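You operate a simulated robot arm through the tools that you are given. There is no shell and no other tool. Be economical: measure what you need, move in short steps, check, and stop when the job is done.

You are at the controls of a simulated robot arm. One attempt, no reset.

## Task
Put things in order on the top of the green table. At the end: the green sponge stands where the gold brass weight stood; the orange lamp stands where the yellow sponge stood; the gold brass weight is on the white plate; the clear rain gauge is in the silver metal bucket; the yellow sponge stands where the clear rain gauge stood; whatever was shut is shut again. Leave all else as you found it, and nothing knocked over.

It is judged by the outcome, as a careful person would: the job done as asked, and still so three seconds after it is handed in. It fails if anything else is knocked over, pushed out of place, dropped, spilled or broken.

## Robot
A 6-joint arm with a two-finger parallel gripper, fixed in place. Base frame: the origin is at the foot of the arm, x ahead of it, y to its left, z up; the work surface is at about z = 800. Readings come in mm, rad, newtons and seconds.
With the tool pointing down near the work surface it reaches from about 260 to 680 mm from the base axis. Its first joint turns from -1.152 to 1.152 rad. Payload 2.9 kg.
Tool frame: the origin (TCP) lies between the finger pads and is the grasp point; the fingertips stand 30 mm ahead of it; z points along the fingers, y is the line along which they close. Largest opening 110 mm; finger width 20, thickness 10; the body of the gripper, 48 by 112 mm, starts 55 mm behind the TCP.
Orientation is that of the tool frame in the base frame, as [roll, pitch, yaw] about the fixed x, y, z axes, in that order (R = Rz(yaw) Ry(pitch) Rx(roll)). With the fingers straight down and closing along the base's y, the tool's x points along the base's -x, its y along +y and its z along -z.

## Interface
- The arm moves only by the tool apply_moves. Its argument "targets" is one flat list of numbers, 7 for each row, row after row: the turn, a rotation vector about the base's x, y, z in units of 90 degrees (1.0 is 90 degrees), then the shift along the base's x, y, z in units of 400 mm (1.0 is 400 mm), then the gripper command, from -1 (fully open) to 1 (shut), values between in proportion. In form: [rx, ry, rz, tx, ty, tz, fingers, rx, ry, rz, tx, ty, tz, fingers, ...]. A call has 1 to 12 rows; each row is the pose to reach, as a shift and turn from the pose commanded when the call began. A call with a number of a shift or a turn outside -1 to 1 is refused whole. Each row takes 0.2 s and may step no farther than 50 mm and 0.15 rad from the row before; otherwise, or with a gripper value out of range, the whole call is refused. A pose out of reach is approached as far as the arm can. The call stops where the force on the tool passes 40 N (or 10 N more than at its start, if that is more) or the arm is blocked; 0.2 s more then pass. Each finger travels about 108 mm/s and halts on what it meets, pressing with about 38 N; the grip force reading is that of the motor and also rises with nothing between the fingers. The clock runs only during rows and for 0.2 s after the last one: add rows that repeat a pose to give the fingers time. It gives the time, the measured TCP pose, the force on the tool (base axes), the opening and the grip force at its end, in the units of the frame above (readings bear some noise), with the torque about the TCP (base axes, N m) and any sound that the robot's microphone picked up.
- Cameras (640 x 400 px; columns grow to the right, rows downward): "scene" is fixed at [47.3, 411, 1398.5]; the picture's right is [-0.96, -0.29, 0.00], its down [-0.12, 0.40, -0.91] and it looks along [0.26, -0.87, -0.42] (base axes); focal length 348 px, centre (320, 200). "wrist" rides on the gripper at [73, 17, -103] in the tool frame; the picture's right is [-0.23, 0.97, 0.00], its down [-0.76, -0.18, -0.62] and it looks along [-0.61, -0.14, 0.78] (tool axes); focal length 222 px, centre (320, 200).
- snapshot(camera): a new picture of that camera. It takes no simulated time.
- measure_at(camera, pixels): for up to 12 pixels [column, row] of the newest picture of that camera ("zoom" is the newest enlarged one), the place [x, y, z] in the base frame of the surface seen there, good to about 2 mm. It takes no simulated time.
- zoom(camera, box): a new picture of the part [left, top, right, bottom] of that camera's present view, enlarged. It takes no simulated time.
- close_job(): hands the job in; it is judged then, once.

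Work in short steps. Measure before you move; look again where a grasp or a placing could have gone wrong, and mend it. You have 80 turns and 46 pictures in all, those below and enlarged ones among them. Open the gripper and draw the arm clear of the work before you hand the job in, unless the task says otherwise; then end with one line.

The tools are called after ">>>" by a JSON object that holds its "fn" and its "kwargs". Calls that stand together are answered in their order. apply_moves: Moves the arm, as the interface text tells. Its arguments: {"type":"object","properties":{"targets":{"type":"array"}},"required":["targets"]} The other tools are called the same way: snapshot (camera) takes a picture; measure_at (camera, pixels) gives the place of the surface under pixels of a picture; zoom (camera, box) takes an enlarged picture of a part of a camera's view; close_job () hands the job in.

At the start:

```text
clock: 0.0
tcp_pos: [328.5, -204.1, 1277.2]
tool_rot: [3.14, -0.001, -3.141]
ft_force: [-0.7, 0.0, 0.0]
wrist_torque: [0.0, -0.02, -0.02]
width: 109.9
grasp_force: 0.1
```

scene: 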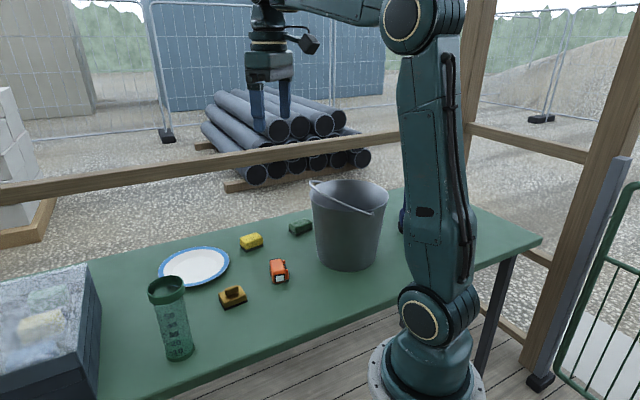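
wrist: 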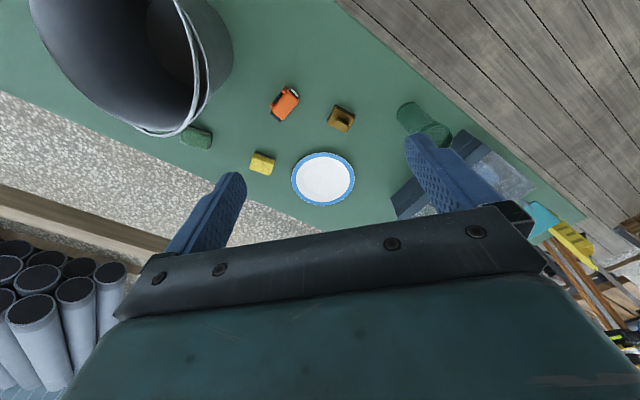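

The pictures show a bucket, plate, two sponges, a lamp, a weight, a green tumbler and a glazed box at the left. I zoom in on the objects to identify them.

>>> {"fn": "zoom", "kwargs": {"camera": "scene", "box": [0, 210, 240, 400]}}

>>> {"fn": "zoom", "kwargs": {"camera": "scene", "box": [150, 170, 400, 320]}}

>>> {"fn": "zoom", "kwargs": {"camera": "wrist", "box": [360, 60, 640, 240]}}

```text
2.11 times, centred on (120, 305) of scene
```

zoom: 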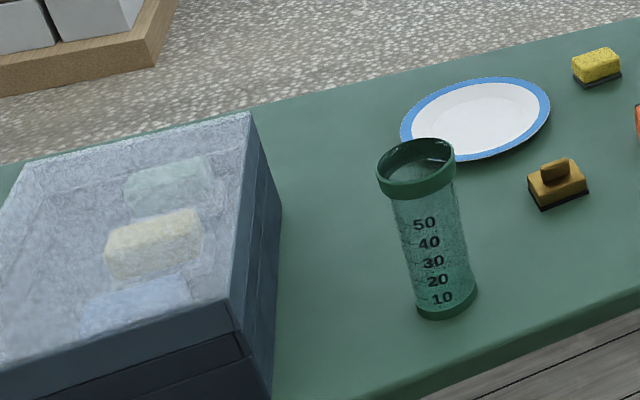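

```text
2.56 times, centred on (275, 245) of scene
```

zoom: 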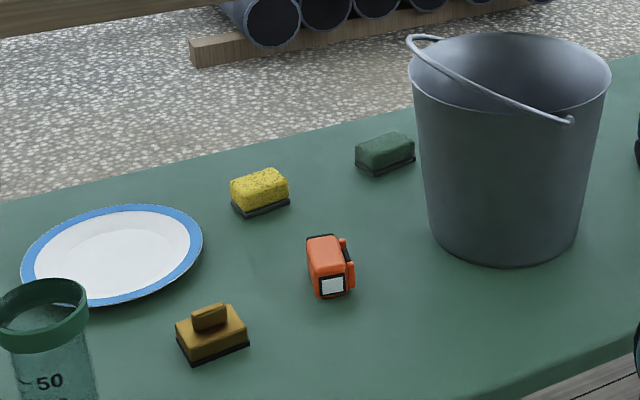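

```text
2.22 times, centred on (500, 150) of wrist
```

zoom: 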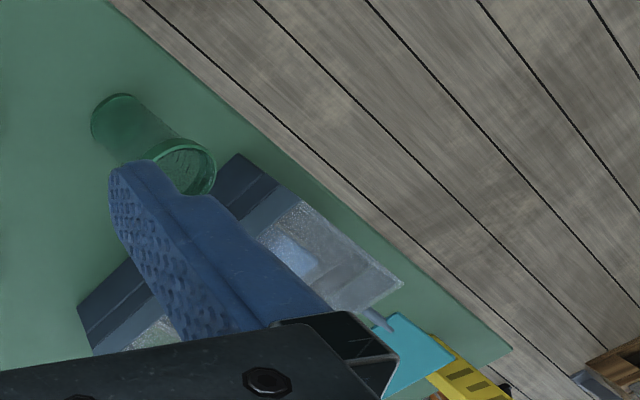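

The rain gauge is the clear tube with a green rim at (172,318), and all objects stand free on the table. I measure them now.

>>> {"fn": "measure_at", "kwargs": {"camera": "scene", "pixels": [[240.5, 244.5], [244, 250.5], [262.5, 246], [261.5, 238], [254, 236.2], [251, 240], [289.5, 230.5], [294.5, 236.5], [311.5, 232], [306, 222], [300, 225], [245, 255]]}}

>>> {"fn": "measure_at", "kwargs": {"camera": "scene", "pixels": [[220, 298], [226, 304], [246, 299], [244, 292], [234, 290], [232, 297], [225, 310], [247, 304], [276, 263], [284, 263], [274, 279], [286, 281]]}}

>>> {"fn": "measure_at", "kwargs": {"camera": "scene", "pixels": [[149, 289], [185, 283], [168, 296], [167, 275], [170, 325], [180, 355], [180, 362], [194, 250], [159, 270], [229, 262], [194, 286], [192, 262]]}}

>>> {"fn": "measure_at", "kwargs": {"camera": "scene", "pixels": [[311, 192], [388, 200], [350, 181], [345, 210], [372, 217], [310, 183], [345, 190], [347, 268], [320, 258], [376, 258], [340, 203], [330, 196]]}}

>>> {"fn": "measure_at", "kwargs": {"camera": "wrist", "pixels": [[284, 104], [340, 118], [262, 163], [197, 138], [323, 180], [175, 50], [205, 90], [435, 135], [408, 112], [60, 60], [120, 105], [160, 30]]}}

```text
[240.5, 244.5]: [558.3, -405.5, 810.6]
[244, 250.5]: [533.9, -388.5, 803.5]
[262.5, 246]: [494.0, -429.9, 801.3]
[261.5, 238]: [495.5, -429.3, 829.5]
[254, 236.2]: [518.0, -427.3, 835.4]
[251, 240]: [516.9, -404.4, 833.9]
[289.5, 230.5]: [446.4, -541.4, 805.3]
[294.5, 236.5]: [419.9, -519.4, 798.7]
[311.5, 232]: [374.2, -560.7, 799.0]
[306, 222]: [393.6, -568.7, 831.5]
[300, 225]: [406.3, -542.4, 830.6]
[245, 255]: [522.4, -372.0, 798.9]
```

```text
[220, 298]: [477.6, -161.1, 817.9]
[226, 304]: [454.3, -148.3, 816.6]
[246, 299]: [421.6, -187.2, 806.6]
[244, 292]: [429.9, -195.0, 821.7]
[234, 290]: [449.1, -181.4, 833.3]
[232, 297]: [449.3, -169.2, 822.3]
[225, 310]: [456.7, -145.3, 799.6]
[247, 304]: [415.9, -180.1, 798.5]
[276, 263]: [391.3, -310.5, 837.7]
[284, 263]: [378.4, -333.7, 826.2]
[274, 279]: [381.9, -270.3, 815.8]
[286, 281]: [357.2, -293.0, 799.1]
```

```text
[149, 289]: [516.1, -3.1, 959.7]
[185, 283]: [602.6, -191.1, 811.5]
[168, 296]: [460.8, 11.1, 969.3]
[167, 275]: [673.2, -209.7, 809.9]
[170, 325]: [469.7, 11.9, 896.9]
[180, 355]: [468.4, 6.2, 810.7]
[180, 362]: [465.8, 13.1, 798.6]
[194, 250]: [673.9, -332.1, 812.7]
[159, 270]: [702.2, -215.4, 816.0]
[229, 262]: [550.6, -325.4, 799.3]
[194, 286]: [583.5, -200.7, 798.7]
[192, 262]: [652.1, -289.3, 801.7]
```

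```text
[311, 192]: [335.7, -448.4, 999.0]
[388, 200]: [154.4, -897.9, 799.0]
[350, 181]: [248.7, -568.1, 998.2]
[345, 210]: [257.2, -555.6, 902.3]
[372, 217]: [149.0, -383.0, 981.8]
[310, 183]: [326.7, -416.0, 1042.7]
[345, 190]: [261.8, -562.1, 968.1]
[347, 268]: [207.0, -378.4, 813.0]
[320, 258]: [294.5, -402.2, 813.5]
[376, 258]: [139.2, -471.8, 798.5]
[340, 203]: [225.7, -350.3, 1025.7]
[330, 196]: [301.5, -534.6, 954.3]
```

```text
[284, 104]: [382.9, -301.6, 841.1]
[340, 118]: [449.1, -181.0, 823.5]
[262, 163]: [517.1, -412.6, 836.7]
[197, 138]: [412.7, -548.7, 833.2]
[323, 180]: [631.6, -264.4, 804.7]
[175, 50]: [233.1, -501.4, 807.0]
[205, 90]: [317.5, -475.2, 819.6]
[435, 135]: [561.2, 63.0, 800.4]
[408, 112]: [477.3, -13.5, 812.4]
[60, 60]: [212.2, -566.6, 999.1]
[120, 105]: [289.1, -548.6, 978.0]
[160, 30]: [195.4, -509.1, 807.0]
```

Positions are roughly known: yellow sponge (517,-410), green sponge (412,-547), lamp (382,-303), weight (448,-170), gauge (468,-5), bucket (240,-465). I zoom from the wrist camera for the orientations and the bucket's handle.

>>> {"fn": "zoom", "kwargs": {"camera": "wrist", "box": [170, 75, 370, 200]}}

```text
3.20 times, centred on (270, 138) of wrist
```

zoom: 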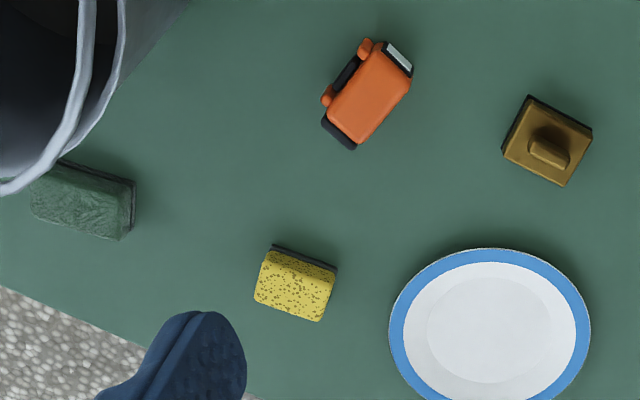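

>>> {"fn": "measure_at", "kwargs": {"camera": "zoom", "pixels": [[272, 252], [334, 273], [318, 319], [256, 299], [62, 168], [132, 184], [120, 238], [32, 213], [296, 285], [85, 205]]}}

>>> {"fn": "measure_at", "kwargs": {"camera": "zoom", "pixels": [[531, 99], [590, 130], [564, 184], [504, 152], [534, 134], [567, 155], [549, 150], [365, 55], [409, 80], [366, 140], [328, 115], [340, 80]]}}

>>> {"fn": "measure_at", "kwargs": {"camera": "zoom", "pixels": [[490, 250], [392, 320], [589, 340], [490, 320], [430, 330], [550, 320], [490, 281], [85, 30], [60, 140], [120, 50], [80, 145], [10, 190]]}}

```text
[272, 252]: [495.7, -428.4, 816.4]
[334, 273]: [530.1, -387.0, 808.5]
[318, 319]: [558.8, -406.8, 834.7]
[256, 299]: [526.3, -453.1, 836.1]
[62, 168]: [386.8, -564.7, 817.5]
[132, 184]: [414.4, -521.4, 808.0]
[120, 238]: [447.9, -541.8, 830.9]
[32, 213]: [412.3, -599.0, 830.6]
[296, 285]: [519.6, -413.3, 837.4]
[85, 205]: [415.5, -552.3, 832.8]
```

```text
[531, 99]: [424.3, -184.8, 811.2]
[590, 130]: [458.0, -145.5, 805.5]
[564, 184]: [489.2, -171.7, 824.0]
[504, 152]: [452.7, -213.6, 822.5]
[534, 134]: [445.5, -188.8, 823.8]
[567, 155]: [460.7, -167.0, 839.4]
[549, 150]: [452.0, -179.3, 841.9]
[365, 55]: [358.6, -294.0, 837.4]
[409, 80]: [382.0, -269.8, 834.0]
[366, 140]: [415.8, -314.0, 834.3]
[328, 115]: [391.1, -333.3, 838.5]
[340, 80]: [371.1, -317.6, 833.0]
```

```text
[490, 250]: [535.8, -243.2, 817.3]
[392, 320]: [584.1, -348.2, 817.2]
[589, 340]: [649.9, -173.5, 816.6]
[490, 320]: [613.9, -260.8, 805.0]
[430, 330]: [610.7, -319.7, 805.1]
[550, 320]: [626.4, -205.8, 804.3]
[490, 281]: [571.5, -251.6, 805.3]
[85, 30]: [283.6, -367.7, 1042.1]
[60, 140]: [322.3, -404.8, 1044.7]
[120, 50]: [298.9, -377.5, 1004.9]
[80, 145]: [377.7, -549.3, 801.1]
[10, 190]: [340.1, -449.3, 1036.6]
```

Sponges' long axes lie at about 54° in the base frame; sponge, weight and plate centres are known well enough. The gauge is partly behind the finger in the wrist view around (425,125), so I zoom there for its rim, and on the bucket for its handle.

>>> {"fn": "zoom", "kwargs": {"camera": "wrist", "box": [385, 90, 465, 140]}}

>>> {"fn": "measure_at", "kwargs": {"camera": "zoom", "pixels": [[150, 100], [200, 90], [115, 160], [230, 320], [330, 250], [370, 250], [460, 260], [520, 320], [540, 380], [380, 380]]}}

>>> {"fn": "zoom", "kwargs": {"camera": "scene", "box": [130, 265, 226, 325]}}

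>>> {"fn": "measure_at", "kwargs": {"camera": "zoom", "pixels": [[125, 110], [125, 160], [365, 90], [365, 140], [240, 200], [180, 60], [300, 55], [240, 150], [150, 230], [380, 220], [260, 300]]}}

```text
8.00 times, centred on (425, 115) of wrist
```

zoom: 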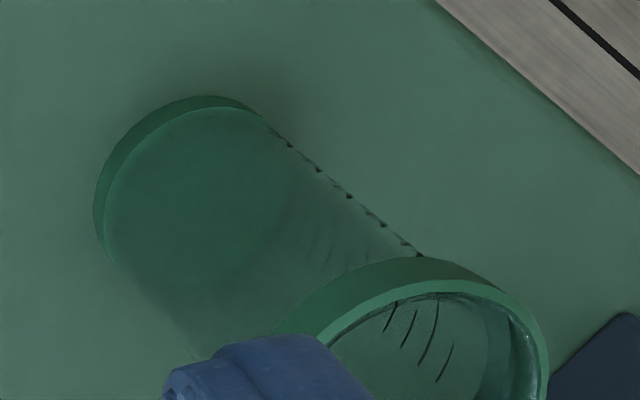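

```text
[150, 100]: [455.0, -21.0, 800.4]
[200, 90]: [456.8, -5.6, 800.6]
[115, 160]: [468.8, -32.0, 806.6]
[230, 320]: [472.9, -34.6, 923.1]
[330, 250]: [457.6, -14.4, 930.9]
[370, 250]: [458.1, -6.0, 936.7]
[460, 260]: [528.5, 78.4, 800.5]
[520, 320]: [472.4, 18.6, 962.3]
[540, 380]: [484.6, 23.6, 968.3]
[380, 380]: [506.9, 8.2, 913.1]
```

```text
6.67 times, centred on (178, 295) of scene
```

zoom: 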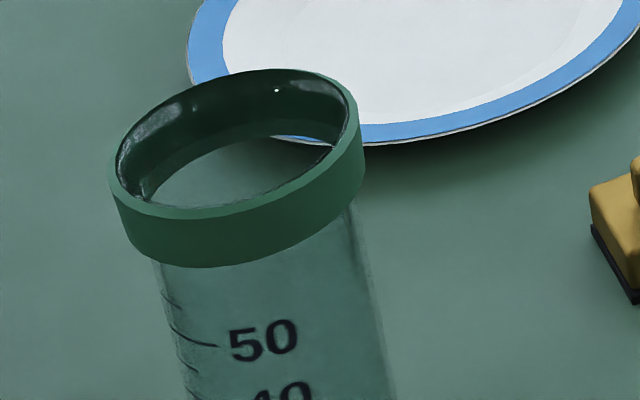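

```text
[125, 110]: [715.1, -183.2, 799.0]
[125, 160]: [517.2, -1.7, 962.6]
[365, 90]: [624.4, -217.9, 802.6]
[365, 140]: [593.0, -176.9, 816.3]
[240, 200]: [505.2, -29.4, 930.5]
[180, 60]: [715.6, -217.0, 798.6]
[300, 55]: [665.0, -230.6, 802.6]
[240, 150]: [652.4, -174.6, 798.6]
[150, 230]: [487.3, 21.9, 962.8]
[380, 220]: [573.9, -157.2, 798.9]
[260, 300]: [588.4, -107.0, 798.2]
```

The gauge's collar fits a circle centred at about (486,-7), diameter about 62 mm, top z≈969. I move above it while turning +48° in yaw, so that the gripper later sits clear of the bucket's handle.

>>> {"fn": "apply_moves", "kwargs": {"targets": [0, 0, 0.0667, 0.0492, 0.0616, -0.0616, -1, 0, 0, 0.1333, 0.0985, 0.1231, -0.1231, -1, 0, 0, 0.2, 0.1477, 0.1847, -0.1847, -1, 0, 0, 0.2667, 0.197, 0.2463, -0.2463, -1, 0, 0, 0.3333, 0.2462, 0.3078, -0.3078, -1, 0, 0, 0.4, 0.2955, 0.3694, -0.3694, -1, 0, 0, 0.4667, 0.3447, 0.431, -0.431, -1, 0, 0, 0.5333, 0.394, 0.4925, -0.4925, -1, 0, 0, 0.5333, 0.394, 0.4925, -0.4925, -1]}}

>>> {"fn": "snapshot", "kwargs": {"camera": "wrist"}}

```text
clock: 2.0
tcp_pos: [486.5, -9.2, 1078.8]
tool_rot: [3.141, 0.001, -2.301]
ft_force: [1.0, -0.2, -0.8]
wrist_torque: [-0.02, 0.04, 0.0]
width: 110.1
grasp_force: 0.0
```

```text
37 pictures are left
```

wrist: 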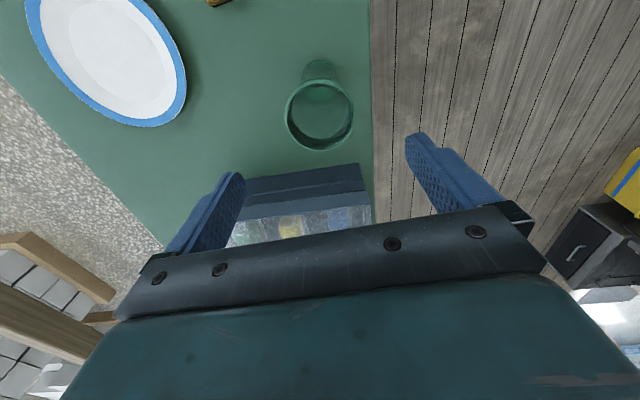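

The gauge rim is now fully visible, spanning columns 287-353 and rows 82-150. I measure it to fix the centre.

>>> {"fn": "measure_at", "kwargs": {"camera": "wrist", "pixels": [[288, 112], [289, 116], [352, 112], [351, 120], [320, 149], [310, 147], [330, 148], [300, 92], [340, 89]]}}

```text
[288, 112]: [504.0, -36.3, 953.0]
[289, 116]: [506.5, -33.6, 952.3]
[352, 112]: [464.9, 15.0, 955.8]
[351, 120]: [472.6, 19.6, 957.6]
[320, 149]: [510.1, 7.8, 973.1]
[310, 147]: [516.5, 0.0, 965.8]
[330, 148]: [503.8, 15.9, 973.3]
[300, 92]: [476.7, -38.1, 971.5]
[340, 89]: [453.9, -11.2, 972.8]
```

The centre comes out at (485,-9), right under the TCP. I descend to z≈957 and close on the collar.

>>> {"fn": "apply_moves", "kwargs": {"targets": [0, 0, 0, -0.002, 0, -0.1, -1, 0, 0, 0, -0.003, 0, -0.2, -1, 0, 0, 0, -0.003, 0, -0.305, -1, 0, 0, 0, -0.003, 0, -0.305, -1, 0, 0, 0, -0.003, 0, -0.305, 1, 0, 0, 0, -0.003, 0, -0.305, 1, 0, 0, 0, -0.003, 0, -0.305, 1, 0, 0, 0, -0.003, 0, -0.305, 1]}}

```text
clock: 3.8
tcp_pos: [485.7, -8.3, 957.0]
tool_rot: [3.141, -0.001, -2.304]
ft_force: [-0.1, -0.7, 0.8]
wrist_torque: [0.02, -0.07, -0.01]
width: 59.6
grasp_force: 38.1
```

The grip holds at 59.6 mm width. I lift straight up by about 275 mm.

>>> {"fn": "apply_moves", "kwargs": {"targets": [0, 0, 0, 0, 0, 0.1, 1, 0, 0, 0, 0, 0, 0.2, 1, 0, 0, 0, 0, 0, 0.3, 1, 0, 0, 0, 0, 0, 0.4, 1, 0, 0, 0, 0, 0, 0.5, 1, 0, 0, 0, 0, 0, 0.6, 1, 0, 0, 0, 0, 0, 0.69, 1, 0, 0, 0, 0, 0, 0.69, 1]}}

>>> {"fn": "snapshot", "kwargs": {"camera": "scene"}}

```text
clock: 5.6
tcp_pos: [484.4, -8.2, 1234.5]
tool_rot: [3.141, 0.0, -2.306]
ft_force: [0.7, -0.5, -1.9]
wrist_torque: [0.02, 0.03, -0.02]
width: 59.8
grasp_force: 38.5
```

```text
36 pictures are left
```

scene: 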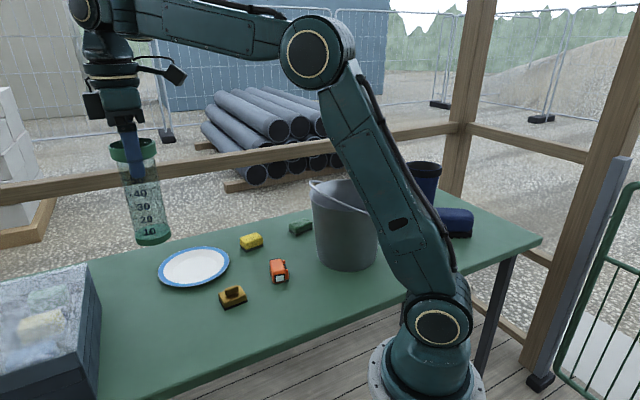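

The gauge hangs upright in the gripper. I carry it toward the bucket at this height, in two legs.

>>> {"fn": "apply_moves", "kwargs": {"targets": [0, 0, 0, -0.042, -0.1, 0, 1, 0, 0, 0, -0.084, -0.2, 0, 1, 0, 0, 0, -0.126, -0.3, 0, 1, 0, 0, 0, -0.168, -0.4, 0, 1, 0, 0, 0, -0.21, -0.5, 0, 1, 0, 0, 0, -0.252, -0.6, 0, 1, 0, 0, 0, -0.3, -0.7, 0, 1, 0, 0, 0, -0.345, -0.8, 0, 1, 0, 0, 0, -0.4, -0.9, 0, 1, 0, 0, 0, -0.45, -0.98, 0, 1, 0, 0, 0, -0.45, -0.98, 0, 1]}}

>>> {"fn": "snapshot", "kwargs": {"camera": "wrist"}}

>>> {"fn": "snapshot", "kwargs": {"camera": "scene"}}

```text
clock: 8.0
tcp_pos: [305.0, -401.2, 1233.2]
tool_rot: [3.141, 0.0, -2.304]
ft_force: [-0.1, -0.2, -1.2]
wrist_torque: [0.01, 0.03, 0.01]
width: 59.5
grasp_force: 38.3
```

```text
35 pictures are left
```

wrist: 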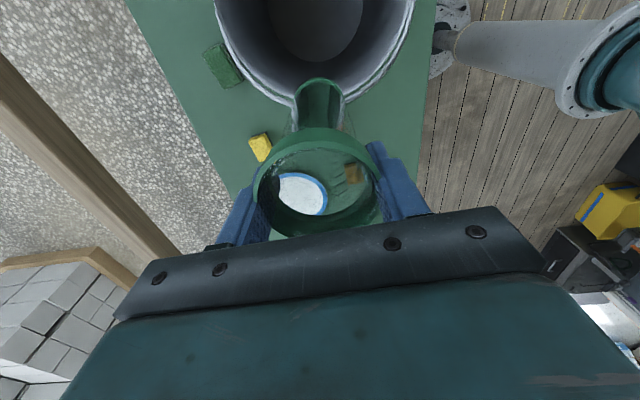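

```text
34 pictures are left
```

scene: 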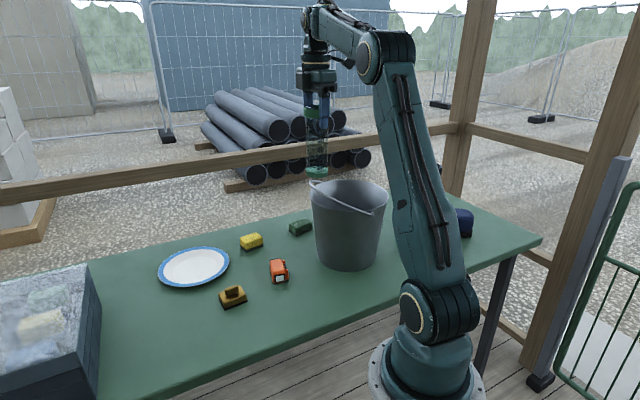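

The gauge hangs just outside the bucket mouth. I measure the bucket's floor, rim and handle in the wrist picture.

>>> {"fn": "measure_at", "kwargs": {"camera": "wrist", "pixels": [[320, 30], [275, 30], [355, 30], [320, 60], [345, 88], [280, 105], [365, 95], [219, 20], [412, 20], [235, 55], [400, 55], [265, 90]]}}

>>> {"fn": "measure_at", "kwargs": {"camera": "wrist", "pixels": [[267, 10], [362, 10], [290, 56], [340, 50], [375, 80], [250, 72], [225, 40], [406, 40], [385, 78], [300, 50]]}}

```text
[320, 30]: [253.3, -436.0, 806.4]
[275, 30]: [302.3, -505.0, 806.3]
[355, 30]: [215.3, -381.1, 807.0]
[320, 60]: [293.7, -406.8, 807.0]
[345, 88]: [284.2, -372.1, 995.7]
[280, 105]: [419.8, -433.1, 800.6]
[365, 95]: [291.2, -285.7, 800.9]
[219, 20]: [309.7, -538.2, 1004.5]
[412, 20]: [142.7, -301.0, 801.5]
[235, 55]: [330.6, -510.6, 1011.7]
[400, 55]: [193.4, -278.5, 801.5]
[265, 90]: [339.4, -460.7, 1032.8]
```

```text
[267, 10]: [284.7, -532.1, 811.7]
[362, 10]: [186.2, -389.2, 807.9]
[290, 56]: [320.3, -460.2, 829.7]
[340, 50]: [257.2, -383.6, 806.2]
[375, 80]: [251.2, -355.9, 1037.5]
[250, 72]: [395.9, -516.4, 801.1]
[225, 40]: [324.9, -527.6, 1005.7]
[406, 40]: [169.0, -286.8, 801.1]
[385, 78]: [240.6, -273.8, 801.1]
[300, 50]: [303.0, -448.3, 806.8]
```

The bucket floor is at z≈807, centred around (237,-462), and the handle peaks at about 1045 outside the rim. I move over the centre at this height and check the view first.

>>> {"fn": "apply_moves", "kwargs": {"targets": [0, 0, 0, -0.085, -0.076, 0, 1, 0, 0, 0, -0.17, -0.1525, 0, 1, 0, 0, 0, -0.17, -0.1525, 0, 1]}}

>>> {"fn": "snapshot", "kwargs": {"camera": "wrist"}}

```text
clock: 8.8
tcp_pos: [236.8, -462.3, 1233.6]
tool_rot: [-3.141, -0.001, -2.304]
ft_force: [-0.3, -0.1, -0.6]
wrist_torque: [0.03, 0.01, -0.01]
width: 59.4
grasp_force: 38.1
```

```text
33 pictures are left
```

wrist: 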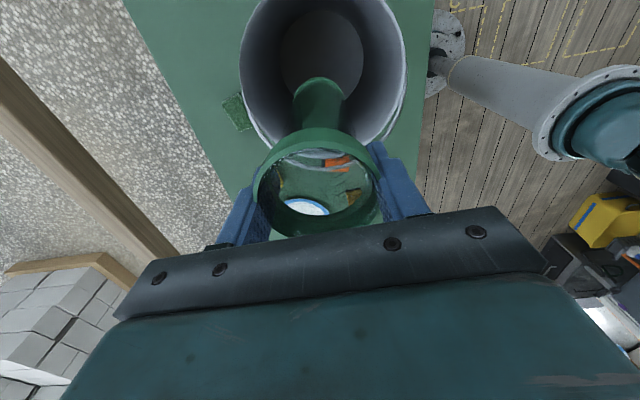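

Now the floor circle spans columns 281-363. I measure its boundary to confirm the centre.

>>> {"fn": "measure_at", "kwargs": {"camera": "wrist", "pixels": [[283, 50], [361, 50], [323, 14], [295, 22], [350, 22], [355, 75], [290, 78], [243, 40], [405, 50], [240, 70], [402, 90], [330, 2]]}}

```text
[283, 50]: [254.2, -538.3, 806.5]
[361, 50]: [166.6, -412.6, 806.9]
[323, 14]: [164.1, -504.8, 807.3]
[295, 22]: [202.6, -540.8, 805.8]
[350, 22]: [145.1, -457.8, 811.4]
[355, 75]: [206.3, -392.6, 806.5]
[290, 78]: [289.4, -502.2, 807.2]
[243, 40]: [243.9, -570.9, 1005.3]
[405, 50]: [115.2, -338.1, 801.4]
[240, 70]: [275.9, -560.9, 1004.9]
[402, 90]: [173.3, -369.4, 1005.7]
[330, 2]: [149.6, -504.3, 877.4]
```

The bucket centre is about (228,-463), rim radius 110. I shift 4 mm and lower the gauge to about z=967, 3 mm above floor contact.

>>> {"fn": "apply_moves", "kwargs": {"targets": [0, 0, 0, -0.01, 0, -0.1, 1, 0, 0, 0, -0.01, 0, -0.2, 1, 0, 0, 0, -0.01, 0, -0.3, 1, 0, 0, 0, -0.01, 0, -0.4, 1, 0, 0, 0, -0.01, 0, -0.5, 1, 0, 0, 0, -0.01, 0, -0.6, 1, 0, 0, 0, -0.01, 0, -0.64, 1, 0, 0, 0, -0.01, 0, -0.667, 1, 0, 0, 0, -0.01, 0, -0.667, 1]}}

>>> {"fn": "snapshot", "kwargs": {"camera": "scene"}}

```text
clock: 10.8
tcp_pos: [233.4, -460.1, 966.2]
tool_rot: [3.141, 0.001, -2.303]
ft_force: [0.3, -0.2, 0.3]
wrist_torque: [0.02, 0.0, 0.03]
width: 59.8
grasp_force: 37.5
```

```text
32 pictures are left
```

scene: 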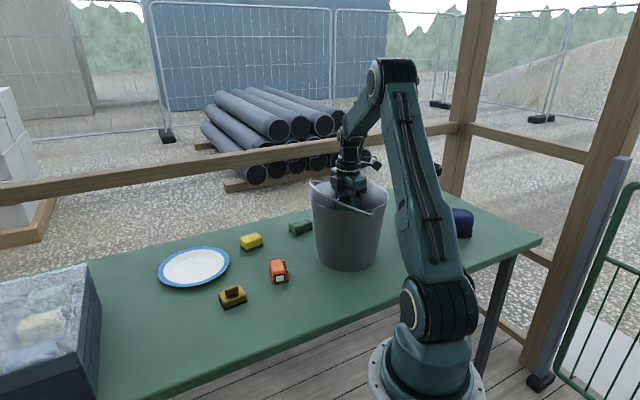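

No contact yet, and the handle is clear. I lower 2 mm more, open to about 90 mm, and rise straight out.

>>> {"fn": "apply_moves", "kwargs": {"targets": [0, 0, 0, 0, 0, -0.006, 1, 0, 0, 0, 0, 0, -0.006, -0.6, 0, 0, 0, 0, 0, -0.006, -0.6, 0, 0, 0, 0, 0, -0.006, -0.6, 0, 0, 0, 0, 0, 0.07, -0.6, 0, 0, 0, 0, 0, 0.19, -0.6, 0, 0, 0, 0, 0, 0.31, -0.6, 0, 0, 0, 0, 0, 0.43, -0.6, 0, 0, 0, 0, 0, 0.5, -0.6]}}

>>> {"fn": "snapshot", "kwargs": {"camera": "wrist"}}

```text
clock: 12.8
tcp_pos: [233.4, -461.4, 1166.4]
tool_rot: [-3.14, 0.002, -2.303]
ft_force: [-0.5, 0.3, 0.5]
wrist_torque: [-0.01, 0.0, 0.02]
width: 88.2
grasp_force: 0.1
```

```text
31 pictures are left
```

wrist: 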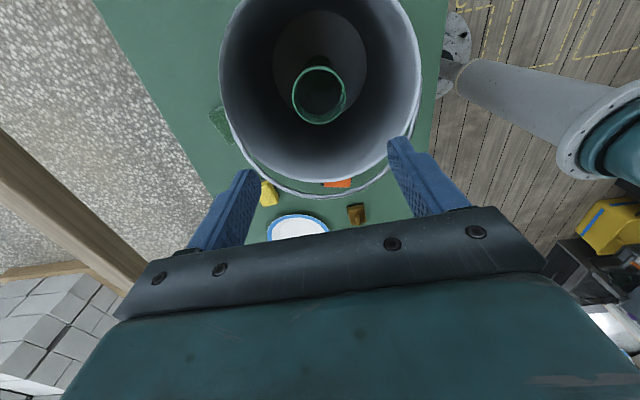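

The gauge stands in the bucket. Next I move over the yellow sponge near (527,-419), with the closing line already nearly along its short side.

>>> {"fn": "apply_moves", "kwargs": {"targets": [0, 0, 0, 0.105, 0.015, 0, -0.6, 0, 0, 0, 0.21, 0.03, 0, -0.6, 0, 0, 0, 0.315, 0.045, 0, -0.6, 0, 0, 0, 0.42, 0.06, 0, -0.6, 0, 0, 0, 0.525, 0.075, 0, -0.6, 0, 0, 0, 0.63, 0.09, -0.05, -0.6, 0, 0, 0, 0.734, 0.105, -0.1, -0.6, 0, 0, 0, 0.734, 0.105, -0.2, -0.6, 0, 0, 0, 0.734, 0.105, -0.3, -0.6, 0, 0, 0, 0.734, 0.105, -0.4, -0.6, 0, 0, 0, 0.734, 0.105, -0.5, -0.6, 0, 0, 0, 0.734, 0.105, -0.5, -0.6]}}

>>> {"fn": "snapshot", "kwargs": {"camera": "wrist"}}

```text
clock: 15.4
tcp_pos: [526.6, -419.7, 966.0]
tool_rot: [3.141, 0.0, -2.303]
ft_force: [-0.4, -1.0, 0.7]
wrist_torque: [0.02, 0.03, 0.04]
width: 87.8
grasp_force: 0.2
out of reach, approached as far as the arm can: row 5, 6, 7, 8, 9, 10
```

```text
30 pictures are left
```

wrist: 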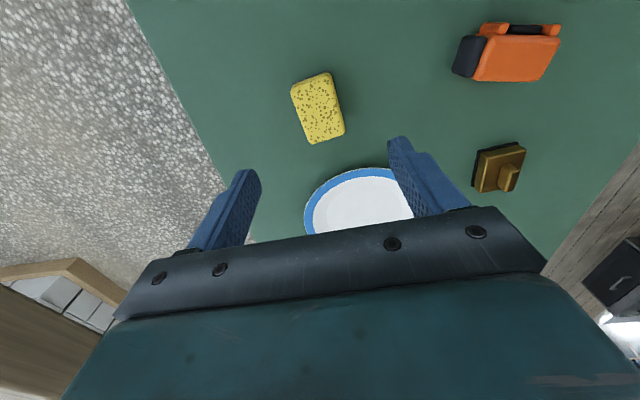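

The sponge's top shows corners at (291,88), (328,72), (344,132), (310,143). I measure those, plus the lamp and weight, which are seen clearly here.

>>> {"fn": "measure_at", "kwargs": {"camera": "wrist", "pixels": [[293, 88], [328, 75], [342, 132], [312, 141], [318, 108]]}}

>>> {"fn": "measure_at", "kwargs": {"camera": "wrist", "pixels": [[475, 78], [488, 38], [556, 42], [538, 78], [462, 55], [490, 28], [550, 29], [520, 28], [480, 188], [484, 153], [524, 146], [505, 175]]}}

```text
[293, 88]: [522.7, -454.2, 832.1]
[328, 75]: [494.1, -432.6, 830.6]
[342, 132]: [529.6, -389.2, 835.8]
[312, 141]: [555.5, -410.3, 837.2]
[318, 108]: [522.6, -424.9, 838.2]
```

```text
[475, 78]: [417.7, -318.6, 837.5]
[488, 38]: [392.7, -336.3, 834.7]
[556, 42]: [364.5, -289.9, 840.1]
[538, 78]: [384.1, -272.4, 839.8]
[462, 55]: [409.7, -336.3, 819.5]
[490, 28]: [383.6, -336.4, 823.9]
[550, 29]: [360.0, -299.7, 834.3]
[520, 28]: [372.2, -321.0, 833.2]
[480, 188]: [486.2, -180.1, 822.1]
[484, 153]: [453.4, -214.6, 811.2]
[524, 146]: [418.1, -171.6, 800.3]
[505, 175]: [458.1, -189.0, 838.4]
```

The sponge's centre is (525.5,-421.5), short side near 142°. I descend to z≈834 with a 3° turn, then close.

>>> {"fn": "apply_moves", "kwargs": {"targets": [0, 0, 0.033, -0.0025, -0.005, -0.1, -0.6, 0, 0, 0.033, -0.0025, -0.005, -0.2, -0.6, 0, 0, 0.033, -0.0025, -0.005, -0.29, -0.6, 0, 0, 0.033, -0.0025, -0.005, -0.33, -0.6, 0, 0, 0.033, -0.0025, -0.005, -0.33, -0.6, 0, 0, 0.033, -0.0025, -0.005, -0.33, 1, 0, 0, 0.033, -0.0025, -0.005, -0.33, 1, 0, 0, 0.033, -0.0025, -0.005, -0.33, 1, 0, 0, 0.033, -0.0025, -0.005, -0.33, 1]}}

```text
clock: 17.4
tcp_pos: [524.4, -421.0, 834.4]
tool_rot: [3.14, -0.001, -2.251]
ft_force: [0.4, 0.2, -0.4]
wrist_torque: [-0.03, 0.03, -0.01]
width: 43.3
grasp_force: 38.3
```

The grip holds (43 mm). I lift 100 mm and carry the sponge towards the gauge's old spot (485,-8).

>>> {"fn": "apply_moves", "kwargs": {"targets": [0, 0, 0, 0, 0, 0.1, 1, 0, 0, 0, 0, 0, 0.2, 1, 0, 0, 0, 0, 0, 0.28, 1, 0, 0, 0, -0.013, 0.12, 0.28, 1, 0, 0, 0, -0.026, 0.24, 0.28, 1, 0, 0, 0, -0.039, 0.36, 0.28, 1, 0, 0, 0, -0.052, 0.48, 0.28, 1, 0, 0, 0, -0.065, 0.6, 0.28, 1, 0, 0, 0, -0.078, 0.72, 0.28, 1, 0, 0, 0, -0.091, 0.84, 0.28, 1, 0, 0, 0, -0.099, 0.95, 0.28, 1, 0, 0, 0, -0.099, 0.95, 0.28, 1]}}

>>> {"fn": "snapshot", "kwargs": {"camera": "wrist"}}

>>> {"fn": "snapshot", "kwargs": {"camera": "scene"}}

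```text
clock: 20.0
tcp_pos: [485.5, -39.8, 946.3]
tool_rot: [3.141, 0.0, -2.252]
ft_force: [0.1, -0.1, 0.4]
wrist_torque: [0.01, -0.03, -0.01]
width: 43.1
grasp_force: 38.2
```

```text
29 pictures are left
```

wrist: 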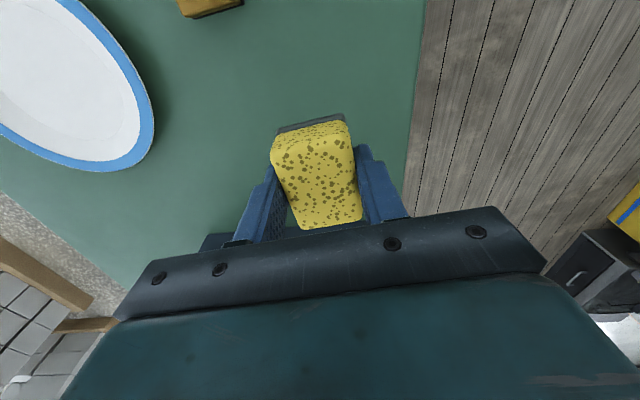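

```text
28 pictures are left
```

scene: 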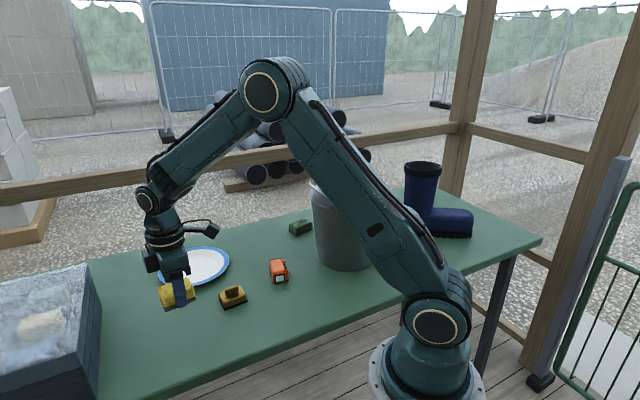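

The sponge is held well. I check where the case is before setting down next to it.

>>> {"fn": "measure_at", "kwargs": {"camera": "scene", "pixels": [[88, 266], [96, 290], [97, 330], [98, 390], [80, 365], [40, 270], [102, 310], [185, 295], [166, 296], [195, 300]]}}

>>> {"fn": "measure_at", "kwargs": {"camera": "wrist", "pixels": [[280, 130], [342, 116], [273, 155], [350, 135], [308, 228], [360, 218], [320, 170]]}}

```text
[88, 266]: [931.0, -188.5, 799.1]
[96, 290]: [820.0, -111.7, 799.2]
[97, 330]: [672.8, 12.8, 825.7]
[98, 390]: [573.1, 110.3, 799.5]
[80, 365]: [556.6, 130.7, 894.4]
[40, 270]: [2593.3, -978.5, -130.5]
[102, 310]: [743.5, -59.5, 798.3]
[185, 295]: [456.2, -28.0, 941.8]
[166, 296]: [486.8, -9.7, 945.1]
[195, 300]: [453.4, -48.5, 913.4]
```

```text
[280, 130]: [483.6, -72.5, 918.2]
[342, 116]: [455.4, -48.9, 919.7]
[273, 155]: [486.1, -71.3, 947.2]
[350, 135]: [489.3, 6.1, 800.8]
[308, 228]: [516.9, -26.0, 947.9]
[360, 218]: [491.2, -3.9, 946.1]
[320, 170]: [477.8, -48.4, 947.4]
```

The sponge's centre is at (487,-37), and the case is well away (nearest edge about (600,85)). I shift +29 mm in y, lower to z≈835, release and rise.

>>> {"fn": "apply_moves", "kwargs": {"targets": [0, 0, 0, -0.004, 0.073, -0.03, 1, 0, 0, 0, -0.004, 0.073, -0.13, 1, 0, 0, 0, -0.004, 0.073, -0.23, 1, 0, 0, 0, -0.004, 0.073, -0.278, 1, 0, 0, 0, -0.004, 0.073, -0.278, 1, 0, 0, 0, -0.004, 0.073, -0.278, -0.6, 0, 0, 0, -0.004, 0.073, -0.278, -0.6, 0, 0, 0, -0.004, 0.073, -0.278, -0.6, 0, 0, 0, -0.004, 0.073, -0.2, -0.6, 0, 0, 0, -0.004, 0.073, -0.1, -0.6, 0, 0, 0, -0.004, 0.073, 0, -0.6, 0, 0, 0, -0.004, 0.073, 0.1, -0.6]}}

>>> {"fn": "snapshot", "kwargs": {"camera": "wrist"}}

```text
clock: 22.6
tcp_pos: [484.1, -12.1, 986.7]
tool_rot: [3.142, 0.0, -2.252]
ft_force: [0.0, -0.5, 0.5]
wrist_torque: [-0.01, 0.01, 0.03]
width: 88.0
grasp_force: 0.0
```

```text
27 pictures are left
```

wrist: 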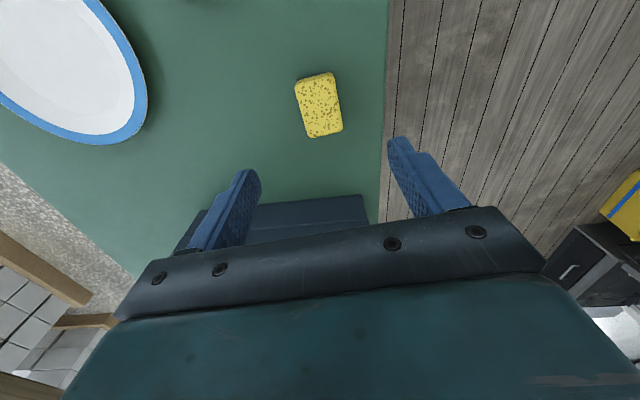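

The yellow sponge stands in the gauge's place. Next the lamp: I zoom on it in the scene view to pick its grip faces.

>>> {"fn": "zoom", "kwargs": {"camera": "scene", "box": [248, 245, 312, 285]}}

>>> {"fn": "measure_at", "kwargs": {"camera": "zoom", "pixels": [[230, 150], [290, 150], [290, 330], [270, 370], [370, 360], [380, 290], [400, 300], [400, 200], [365, 180], [350, 140], [340, 250], [210, 250]]}}

```text
10.00 times, centred on (280, 265) of scene
```

zoom: 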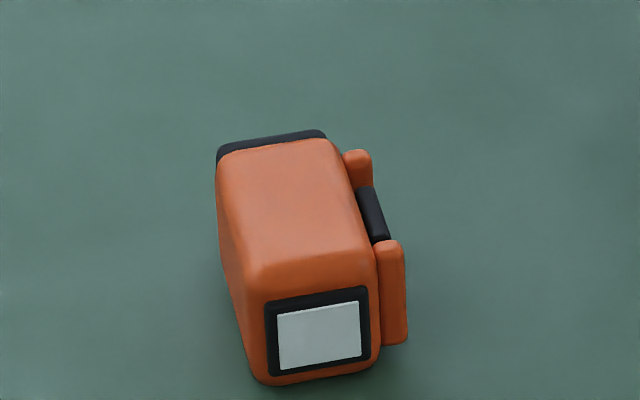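

```text
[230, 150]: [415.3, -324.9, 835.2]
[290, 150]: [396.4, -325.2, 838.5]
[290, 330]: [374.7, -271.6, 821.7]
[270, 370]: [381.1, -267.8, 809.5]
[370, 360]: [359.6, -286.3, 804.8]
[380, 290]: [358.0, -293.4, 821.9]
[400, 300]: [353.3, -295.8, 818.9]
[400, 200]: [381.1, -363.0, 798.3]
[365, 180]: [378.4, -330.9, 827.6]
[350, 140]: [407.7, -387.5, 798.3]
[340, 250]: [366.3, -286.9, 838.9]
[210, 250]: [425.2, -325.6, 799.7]
```

I'll grip the lamp end to end (lens and back cap, along about 126°). To keep the camera clear of the bucket's handle, I descend 60 mm to the side at (438,-271) and then slide in.

>>> {"fn": "apply_moves", "kwargs": {"targets": [0, 0, -0.027, -0.019, -0.108, -0.036, -1, 0, 0, -0.054, -0.038, -0.216, -0.072, -1, 0, 0, -0.081, -0.057, -0.324, -0.108, -1, 0, 0, -0.107, -0.077, -0.432, -0.145, -1, 0, 0, -0.134, -0.096, -0.54, -0.181, -1, 0, 0, -0.161, -0.115, -0.648, -0.217, -1, 0, 0, -0.161, -0.115, -0.648, -0.3, -1, 0, 0, -0.161, -0.115, -0.648, -0.38, -1, 0, 0, -0.161, -0.115, -0.648, -0.38, -1]}}

>>> {"fn": "snapshot", "kwargs": {"camera": "wrist"}}

>>> {"fn": "snapshot", "kwargs": {"camera": "scene"}}

```text
clock: 24.6
tcp_pos: [438.7, -271.0, 835.2]
tool_rot: [-3.14, 0.002, -2.504]
ft_force: [0.2, 0.3, 0.6]
wrist_torque: [0.01, -0.01, 0.0]
width: 110.1
grasp_force: 0.1
```

```text
25 pictures are left
```

wrist: 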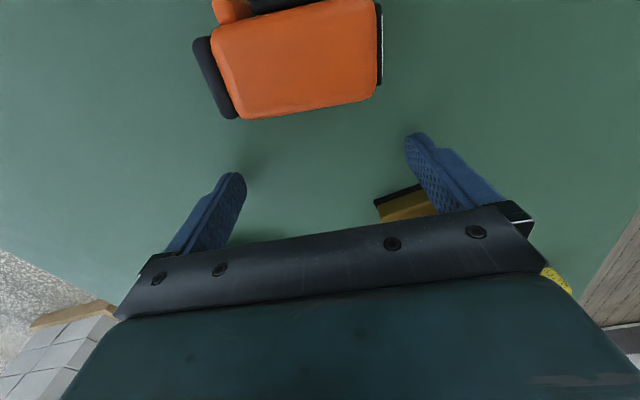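

```text
24 pictures are left
```

scene: 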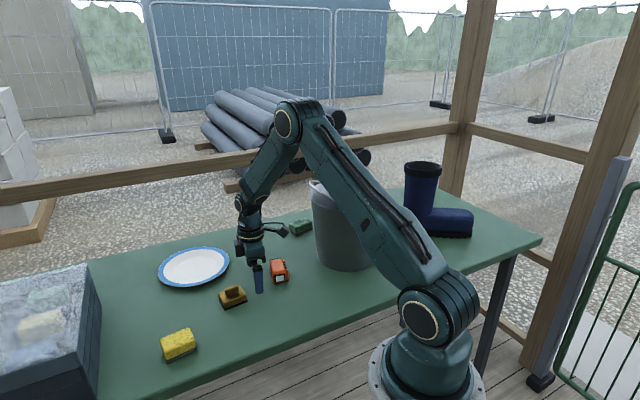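

The lamp lies squarely ahead of the fingers. I measure its end faces for the slide.

>>> {"fn": "measure_at", "kwargs": {"camera": "wrist", "pixels": [[203, 70], [228, 115], [196, 42], [212, 40], [238, 112], [376, 85], [374, 10], [381, 45], [300, 60], [240, 30]]}}

```text
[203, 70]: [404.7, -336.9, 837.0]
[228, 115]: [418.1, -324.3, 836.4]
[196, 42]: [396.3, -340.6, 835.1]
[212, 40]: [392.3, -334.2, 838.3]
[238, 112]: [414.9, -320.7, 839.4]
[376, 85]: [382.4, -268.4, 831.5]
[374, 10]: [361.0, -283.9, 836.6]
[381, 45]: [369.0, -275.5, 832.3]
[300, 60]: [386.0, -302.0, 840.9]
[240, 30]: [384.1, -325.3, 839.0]
```

The lamp centre is (389,-304.5), and its axis matches the gripper. I slide in and close.

>>> {"fn": "apply_moves", "kwargs": {"targets": [0, 0, 0, -0.041, -0.028, 0, -1, 0, 0, 0, -0.082, -0.056, 0, -1, 0, 0, 0, -0.123, -0.084, 0, -1, 0, 0, 0, -0.123, -0.084, 0, -1, 0, 0, 0, -0.123, -0.084, 0, 1, 0, 0, 0, -0.123, -0.084, 0, 1, 0, 0, 0, -0.123, -0.084, 0, 1, 0, 0, 0, -0.123, -0.084, 0, 1]}}

```text
clock: 26.4
tcp_pos: [388.5, -305.1, 834.8]
tool_rot: [-3.141, 0.001, -2.505]
ft_force: [1.0, -0.4, -0.5]
wrist_torque: [-0.07, -0.04, 0.01]
width: 75.6
grasp_force: 5.2
```

The opening stopped at 75.6 mm with only 5 N grip, which is odd. I look.

>>> {"fn": "snapshot", "kwargs": {"camera": "wrist"}}

>>> {"fn": "zoom", "kwargs": {"camera": "scene", "box": [216, 200, 344, 300]}}

```text
23 pictures are left
```

wrist: 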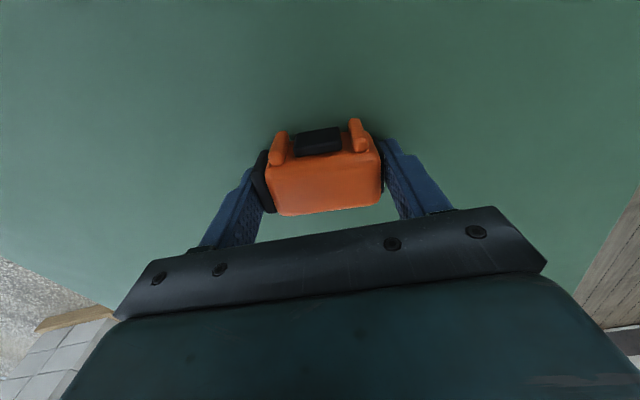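

```text
4.00 times, centred on (280, 250) of scene
```

zoom: 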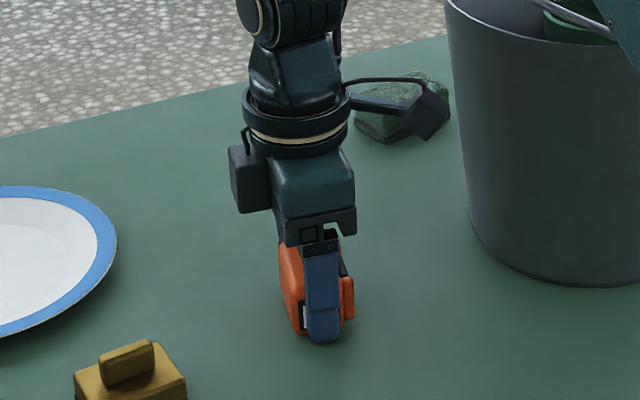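

The fingers are at the lamp's ends. I hold the close command a bit longer and read again.

>>> {"fn": "apply_moves", "kwargs": {"targets": [0, 0, 0, 0, 0, 0, 1, 0, 0, 0, 0, 0, 0, 1, 0, 0, 0, 0, 0, 0, 1]}}

```text
clock: 27.2
tcp_pos: [389.4, -303.8, 834.6]
tool_rot: [3.141, 0.0, -2.504]
ft_force: [0.2, 0.2, 0.3]
wrist_torque: [-0.01, -0.02, -0.02]
width: 75.3
grasp_force: 4.9
```

The grip force is still only 5 N. I reopen and close again to see whether the grip becomes firm.

>>> {"fn": "apply_moves", "kwargs": {"targets": [0, 0, 0, 0, 0, 0, -0.7, 0, 0, 0, 0, 0, 0, -0.7, 0, 0, 0, 0, 0, 0, 1, 0, 0, 0, 0, 0, 0, 1, 0, 0, 0, 0, 0, 0, 1, 0, 0, 0, 0, 0, 0, 1]}}

>>> {"fn": "zoom", "kwargs": {"camera": "wrist", "box": [190, 100, 450, 260]}}

```text
clock: 28.6
tcp_pos: [389.6, -303.3, 833.7]
tool_rot: [-3.141, -0.001, -2.505]
ft_force: [0.5, 0.2, 0.1]
wrist_torque: [0.01, -0.01, 0.0]
width: 75.3
grasp_force: 5.3
```

```text
2.46 times, centred on (320, 180) of wrist
```

zoom: 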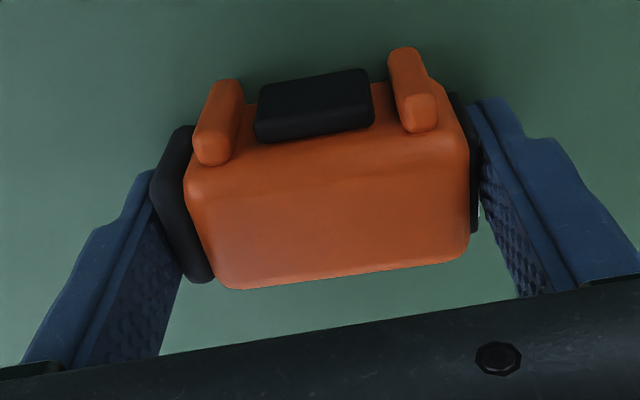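

Both fingers touch the ends. I test with a slow 12 mm lift and look.

>>> {"fn": "apply_moves", "kwargs": {"targets": [0, 0, 0, 0, 0, 0.01, 1, 0, 0, 0, 0, 0, 0.02, 1, 0, 0, 0, 0, 0, 0.03, 1, 0, 0, 0, 0, 0, 0.03, 1]}}

>>> {"fn": "zoom", "kwargs": {"camera": "scene", "box": [232, 215, 328, 290]}}

```text
clock: 29.6
tcp_pos: [388.4, -304.3, 846.2]
tool_rot: [-3.141, 0.0, -2.505]
ft_force: [1.4, 0.3, -1.1]
wrist_torque: [-0.02, 0.02, 0.03]
width: 75.6
grasp_force: 5.2
```

```text
5.33 times, centred on (280, 252) of scene
```

zoom: 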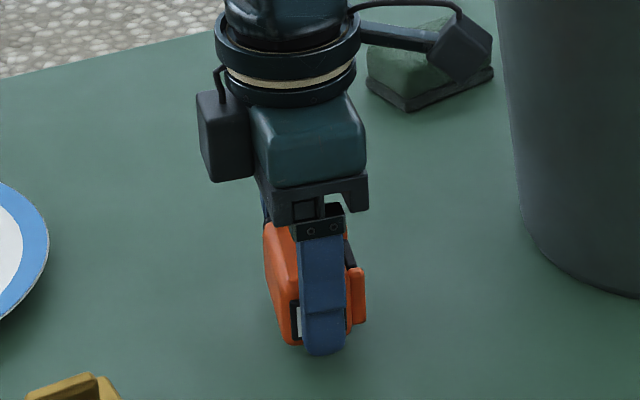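

The lamp came up with the fingers (about 4 px, same as the fingertip), so it is held. I carry it slowly, 45 mm/0.5 s, toward (525.5,-421.5).

>>> {"fn": "apply_moves", "kwargs": {"targets": [0, 0, 0, 0, 0, 0.025, 1, 0, 0, 0, 0.02, -0.018, 0.03, 1, 0, 0, 0, 0.055, -0.047, 0.03, 1, 0, 0, 0, 0.09, -0.077, 0.03, 1, 0, 0, 0, 0.125, -0.107, 0.03, 1, 0, 0, 0, 0.16, -0.137, 0.03, 1, 0, 0, 0, 0.195, -0.167, 0.03, 1, 0, 0, 0, 0.23, -0.197, 0.03, 1, 0, 0, 0, 0.265, -0.227, 0.03, 1, 0, 0, 0, 0.3, -0.257, 0.03, 1, 0, 0, 0, 0.325, -0.28, 0.03, 1, 0, 0, 0, 0.3375, -0.292, 0.03, 1]}}

>>> {"fn": "snapshot", "kwargs": {"camera": "wrist"}}

```text
clock: 32.2
tcp_pos: [524.8, -423.0, 858.7]
tool_rot: [3.141, 0.0, -2.504]
ft_force: [0.0, 0.0, -0.6]
wrist_torque: [0.01, -0.01, 0.0]
width: 75.4
grasp_force: 4.8
```

```text
19 pictures are left
```

wrist: 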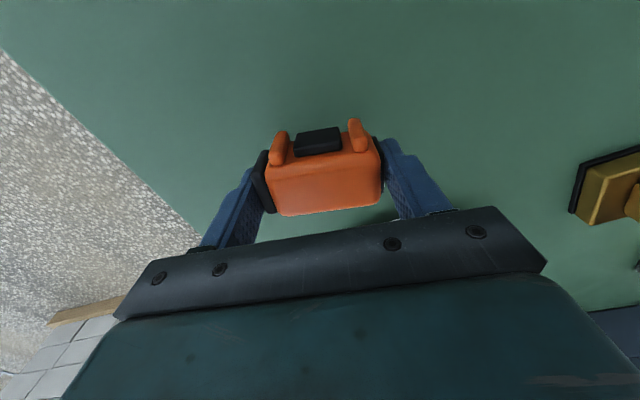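

The lamp is still squarely held, above the yellow sponge's old spot. I lower 24 mm, open, and rise.

>>> {"fn": "apply_moves", "kwargs": {"targets": [0, 0, 0, 0, 0.002, -0.025, 1, 0, 0, 0, 0.001, 0.004, -0.05, 1, 0, 0, 0, 0.001, 0.004, -0.0605, 1, 0, 0, 0, 0.001, 0.004, -0.0605, 1, 0, 0, 0, 0.001, 0.004, -0.0605, -1, 0, 0, 0, 0.001, 0.004, -0.0605, -1, 0, 0, 0, 0.001, 0.004, -0.0605, -1, 0, 0, 0, 0.001, 0.004, 0.04, -1, 0, 0, 0, 0.001, 0.004, 0.14, -1, 0, 0, 0, 0.001, 0.004, 0.25, -1, 0, 0, 0, 0.001, 0.004, 0.25, -1]}}

>>> {"fn": "snapshot", "kwargs": {"camera": "wrist"}}

```text
clock: 34.6
tcp_pos: [524.2, -420.3, 958.8]
tool_rot: [3.14, 0.0, -2.505]
ft_force: [0.0, 0.2, 0.3]
wrist_torque: [0.0, 0.01, 0.0]
width: 110.1
grasp_force: 0.1
```

```text
18 pictures are left
```

wrist: 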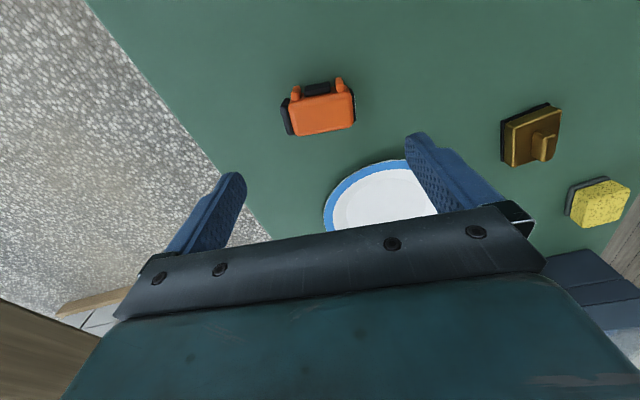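

The lamp stands in place. Next the weight: I move above it (455,-180) with a 12.5° turn so the fingers close over its short side.

>>> {"fn": "apply_moves", "kwargs": {"targets": [0, 0, 0.023, -0.029, 0.1, 0, -0.8, 0, 0, 0.046, -0.058, 0.2, 0, -0.8, 0, 0, 0.069, -0.087, 0.3, 0, -0.8, 0, 0, 0.093, -0.115, 0.4, 0, -0.8, 0, 0, 0.116, -0.144, 0.5, 0, -0.8, 0, 0, 0.139, -0.173, 0.6, 0, -0.8, 0, 0, 0.139, -0.173, 0.6, 0, -0.8]}}

>>> {"fn": "snapshot", "kwargs": {"camera": "wrist"}}

```text
clock: 36.2
tcp_pos: [455.4, -182.2, 958.4]
tool_rot: [3.141, 0.001, -2.287]
ft_force: [0.7, -1.0, 1.1]
wrist_torque: [0.0, 0.03, 0.01]
width: 99.0
grasp_force: 0.1
```

```text
17 pictures are left
```

wrist: 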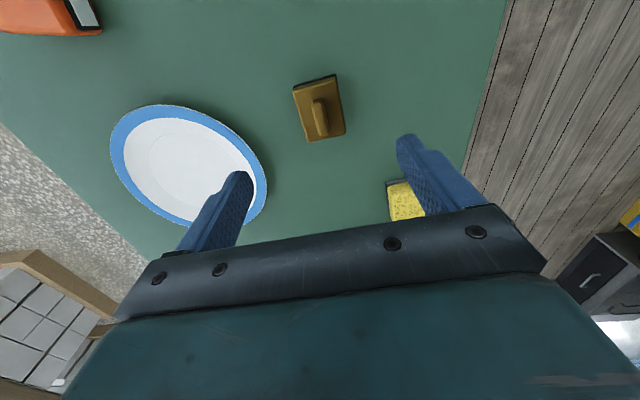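

The weight's top corners are at (294,89), (335,78), (345,131), (310,141). I measure them, its knob and the plate.

>>> {"fn": "measure_at", "kwargs": {"camera": "wrist", "pixels": [[295, 90], [334, 80], [344, 131], [311, 140], [320, 100], [324, 134], [318, 75], [190, 108], [111, 140], [266, 190], [180, 222], [185, 160]]}}

```text
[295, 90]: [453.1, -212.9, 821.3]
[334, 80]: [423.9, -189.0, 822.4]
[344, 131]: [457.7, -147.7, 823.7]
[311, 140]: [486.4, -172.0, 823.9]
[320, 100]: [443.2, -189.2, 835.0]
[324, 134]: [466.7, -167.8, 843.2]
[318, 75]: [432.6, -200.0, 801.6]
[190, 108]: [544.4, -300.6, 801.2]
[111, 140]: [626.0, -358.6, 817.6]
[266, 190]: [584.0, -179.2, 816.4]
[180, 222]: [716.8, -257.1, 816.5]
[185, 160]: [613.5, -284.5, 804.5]
```

The weight's centre is (455,-180), short side at 140°. I descend to z≈833 and close on the body.

>>> {"fn": "apply_moves", "kwargs": {"targets": [0, 0, 0.015, 0, 0.004, -0.1, -0.8, 0, 0, 0.015, 0, 0.004, -0.2, -0.8, 0, 0, 0.015, 0, 0.004, -0.29, -0.8, 0, 0, 0.015, 0, 0.004, -0.313, -0.8, 0, 0, 0.015, 0, 0.004, -0.313, -0.8, 0, 0, 0.015, 0, 0.004, -0.313, 1, 0, 0, 0.015, 0, 0.004, -0.313, 1, 0, 0, 0.015, 0, 0.004, -0.313, 1, 0, 0, 0.015, 0, 0.004, -0.313, 1]}}

```text
clock: 38.2
tcp_pos: [456.0, -178.0, 834.8]
tool_rot: [-3.142, 0.0, -2.265]
ft_force: [1.8, -0.3, 0.1]
wrist_torque: [0.04, -0.07, -0.08]
width: 46.5
grasp_force: 37.8
```

The weight is gripped firmly (38 N). I lift it 50 mm and carry it over the plate, to about (617,-260).

>>> {"fn": "apply_moves", "kwargs": {"targets": [0, 0, 0, 0, 0, 0.06, 1, 0, 0, 0, 0, 0, 0.13, 1, 0, 0, 0, 0.067, -0.035, 0.13, 1, 0, 0, 0, 0.134, -0.07, 0.13, 1, 0, 0, 0, 0.201, -0.105, 0.13, 1, 0, 0, 0, 0.268, -0.14, 0.13, 1, 0, 0, 0, 0.335, -0.175, 0.13, 1, 0, 0, 0, 0.402, -0.205, 0.13, 1, 0, 0, 0, 0.402, -0.205, 0.08, 1, 0, 0, 0, 0.402, -0.205, 0.05, 1, 0, 0, 0, 0.402, -0.205, 0.05, 1]}}

>>> {"fn": "snapshot", "kwargs": {"camera": "wrist"}}

```text
clock: 40.6
tcp_pos: [615.7, -260.9, 853.0]
tool_rot: [-3.141, -0.001, -2.264]
ft_force: [0.0, 0.8, -3.6]
wrist_torque: [-0.01, 0.0, -0.01]
width: 46.5
grasp_force: 38.0
```

```text
16 pictures are left
```

wrist: 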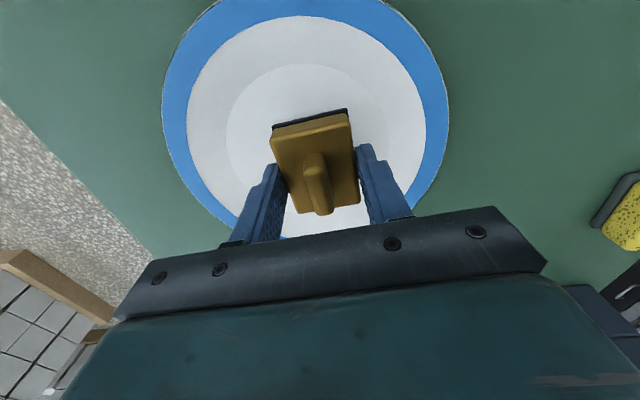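

The weight hangs over the plate's middle. I lower 12.5 mm in small steps, open to about 66 mm, and rise.

>>> {"fn": "apply_moves", "kwargs": {"targets": [0, 0, 0, 0, 0, -0.015, 1, 0, 0, 0, 0, 0, -0.025, 1, 0, 0, 0, 0, 0, -0.031, 1, 0, 0, 0, 0, 0, -0.031, 1]}}

```text
clock: 41.6
tcp_pos: [616.4, -261.6, 840.5]
tool_rot: [-3.141, 0.0, -2.264]
ft_force: [-0.3, -0.3, -3.7]
wrist_torque: [-0.02, 0.0, 0.0]
width: 47.0
grasp_force: 37.9
```

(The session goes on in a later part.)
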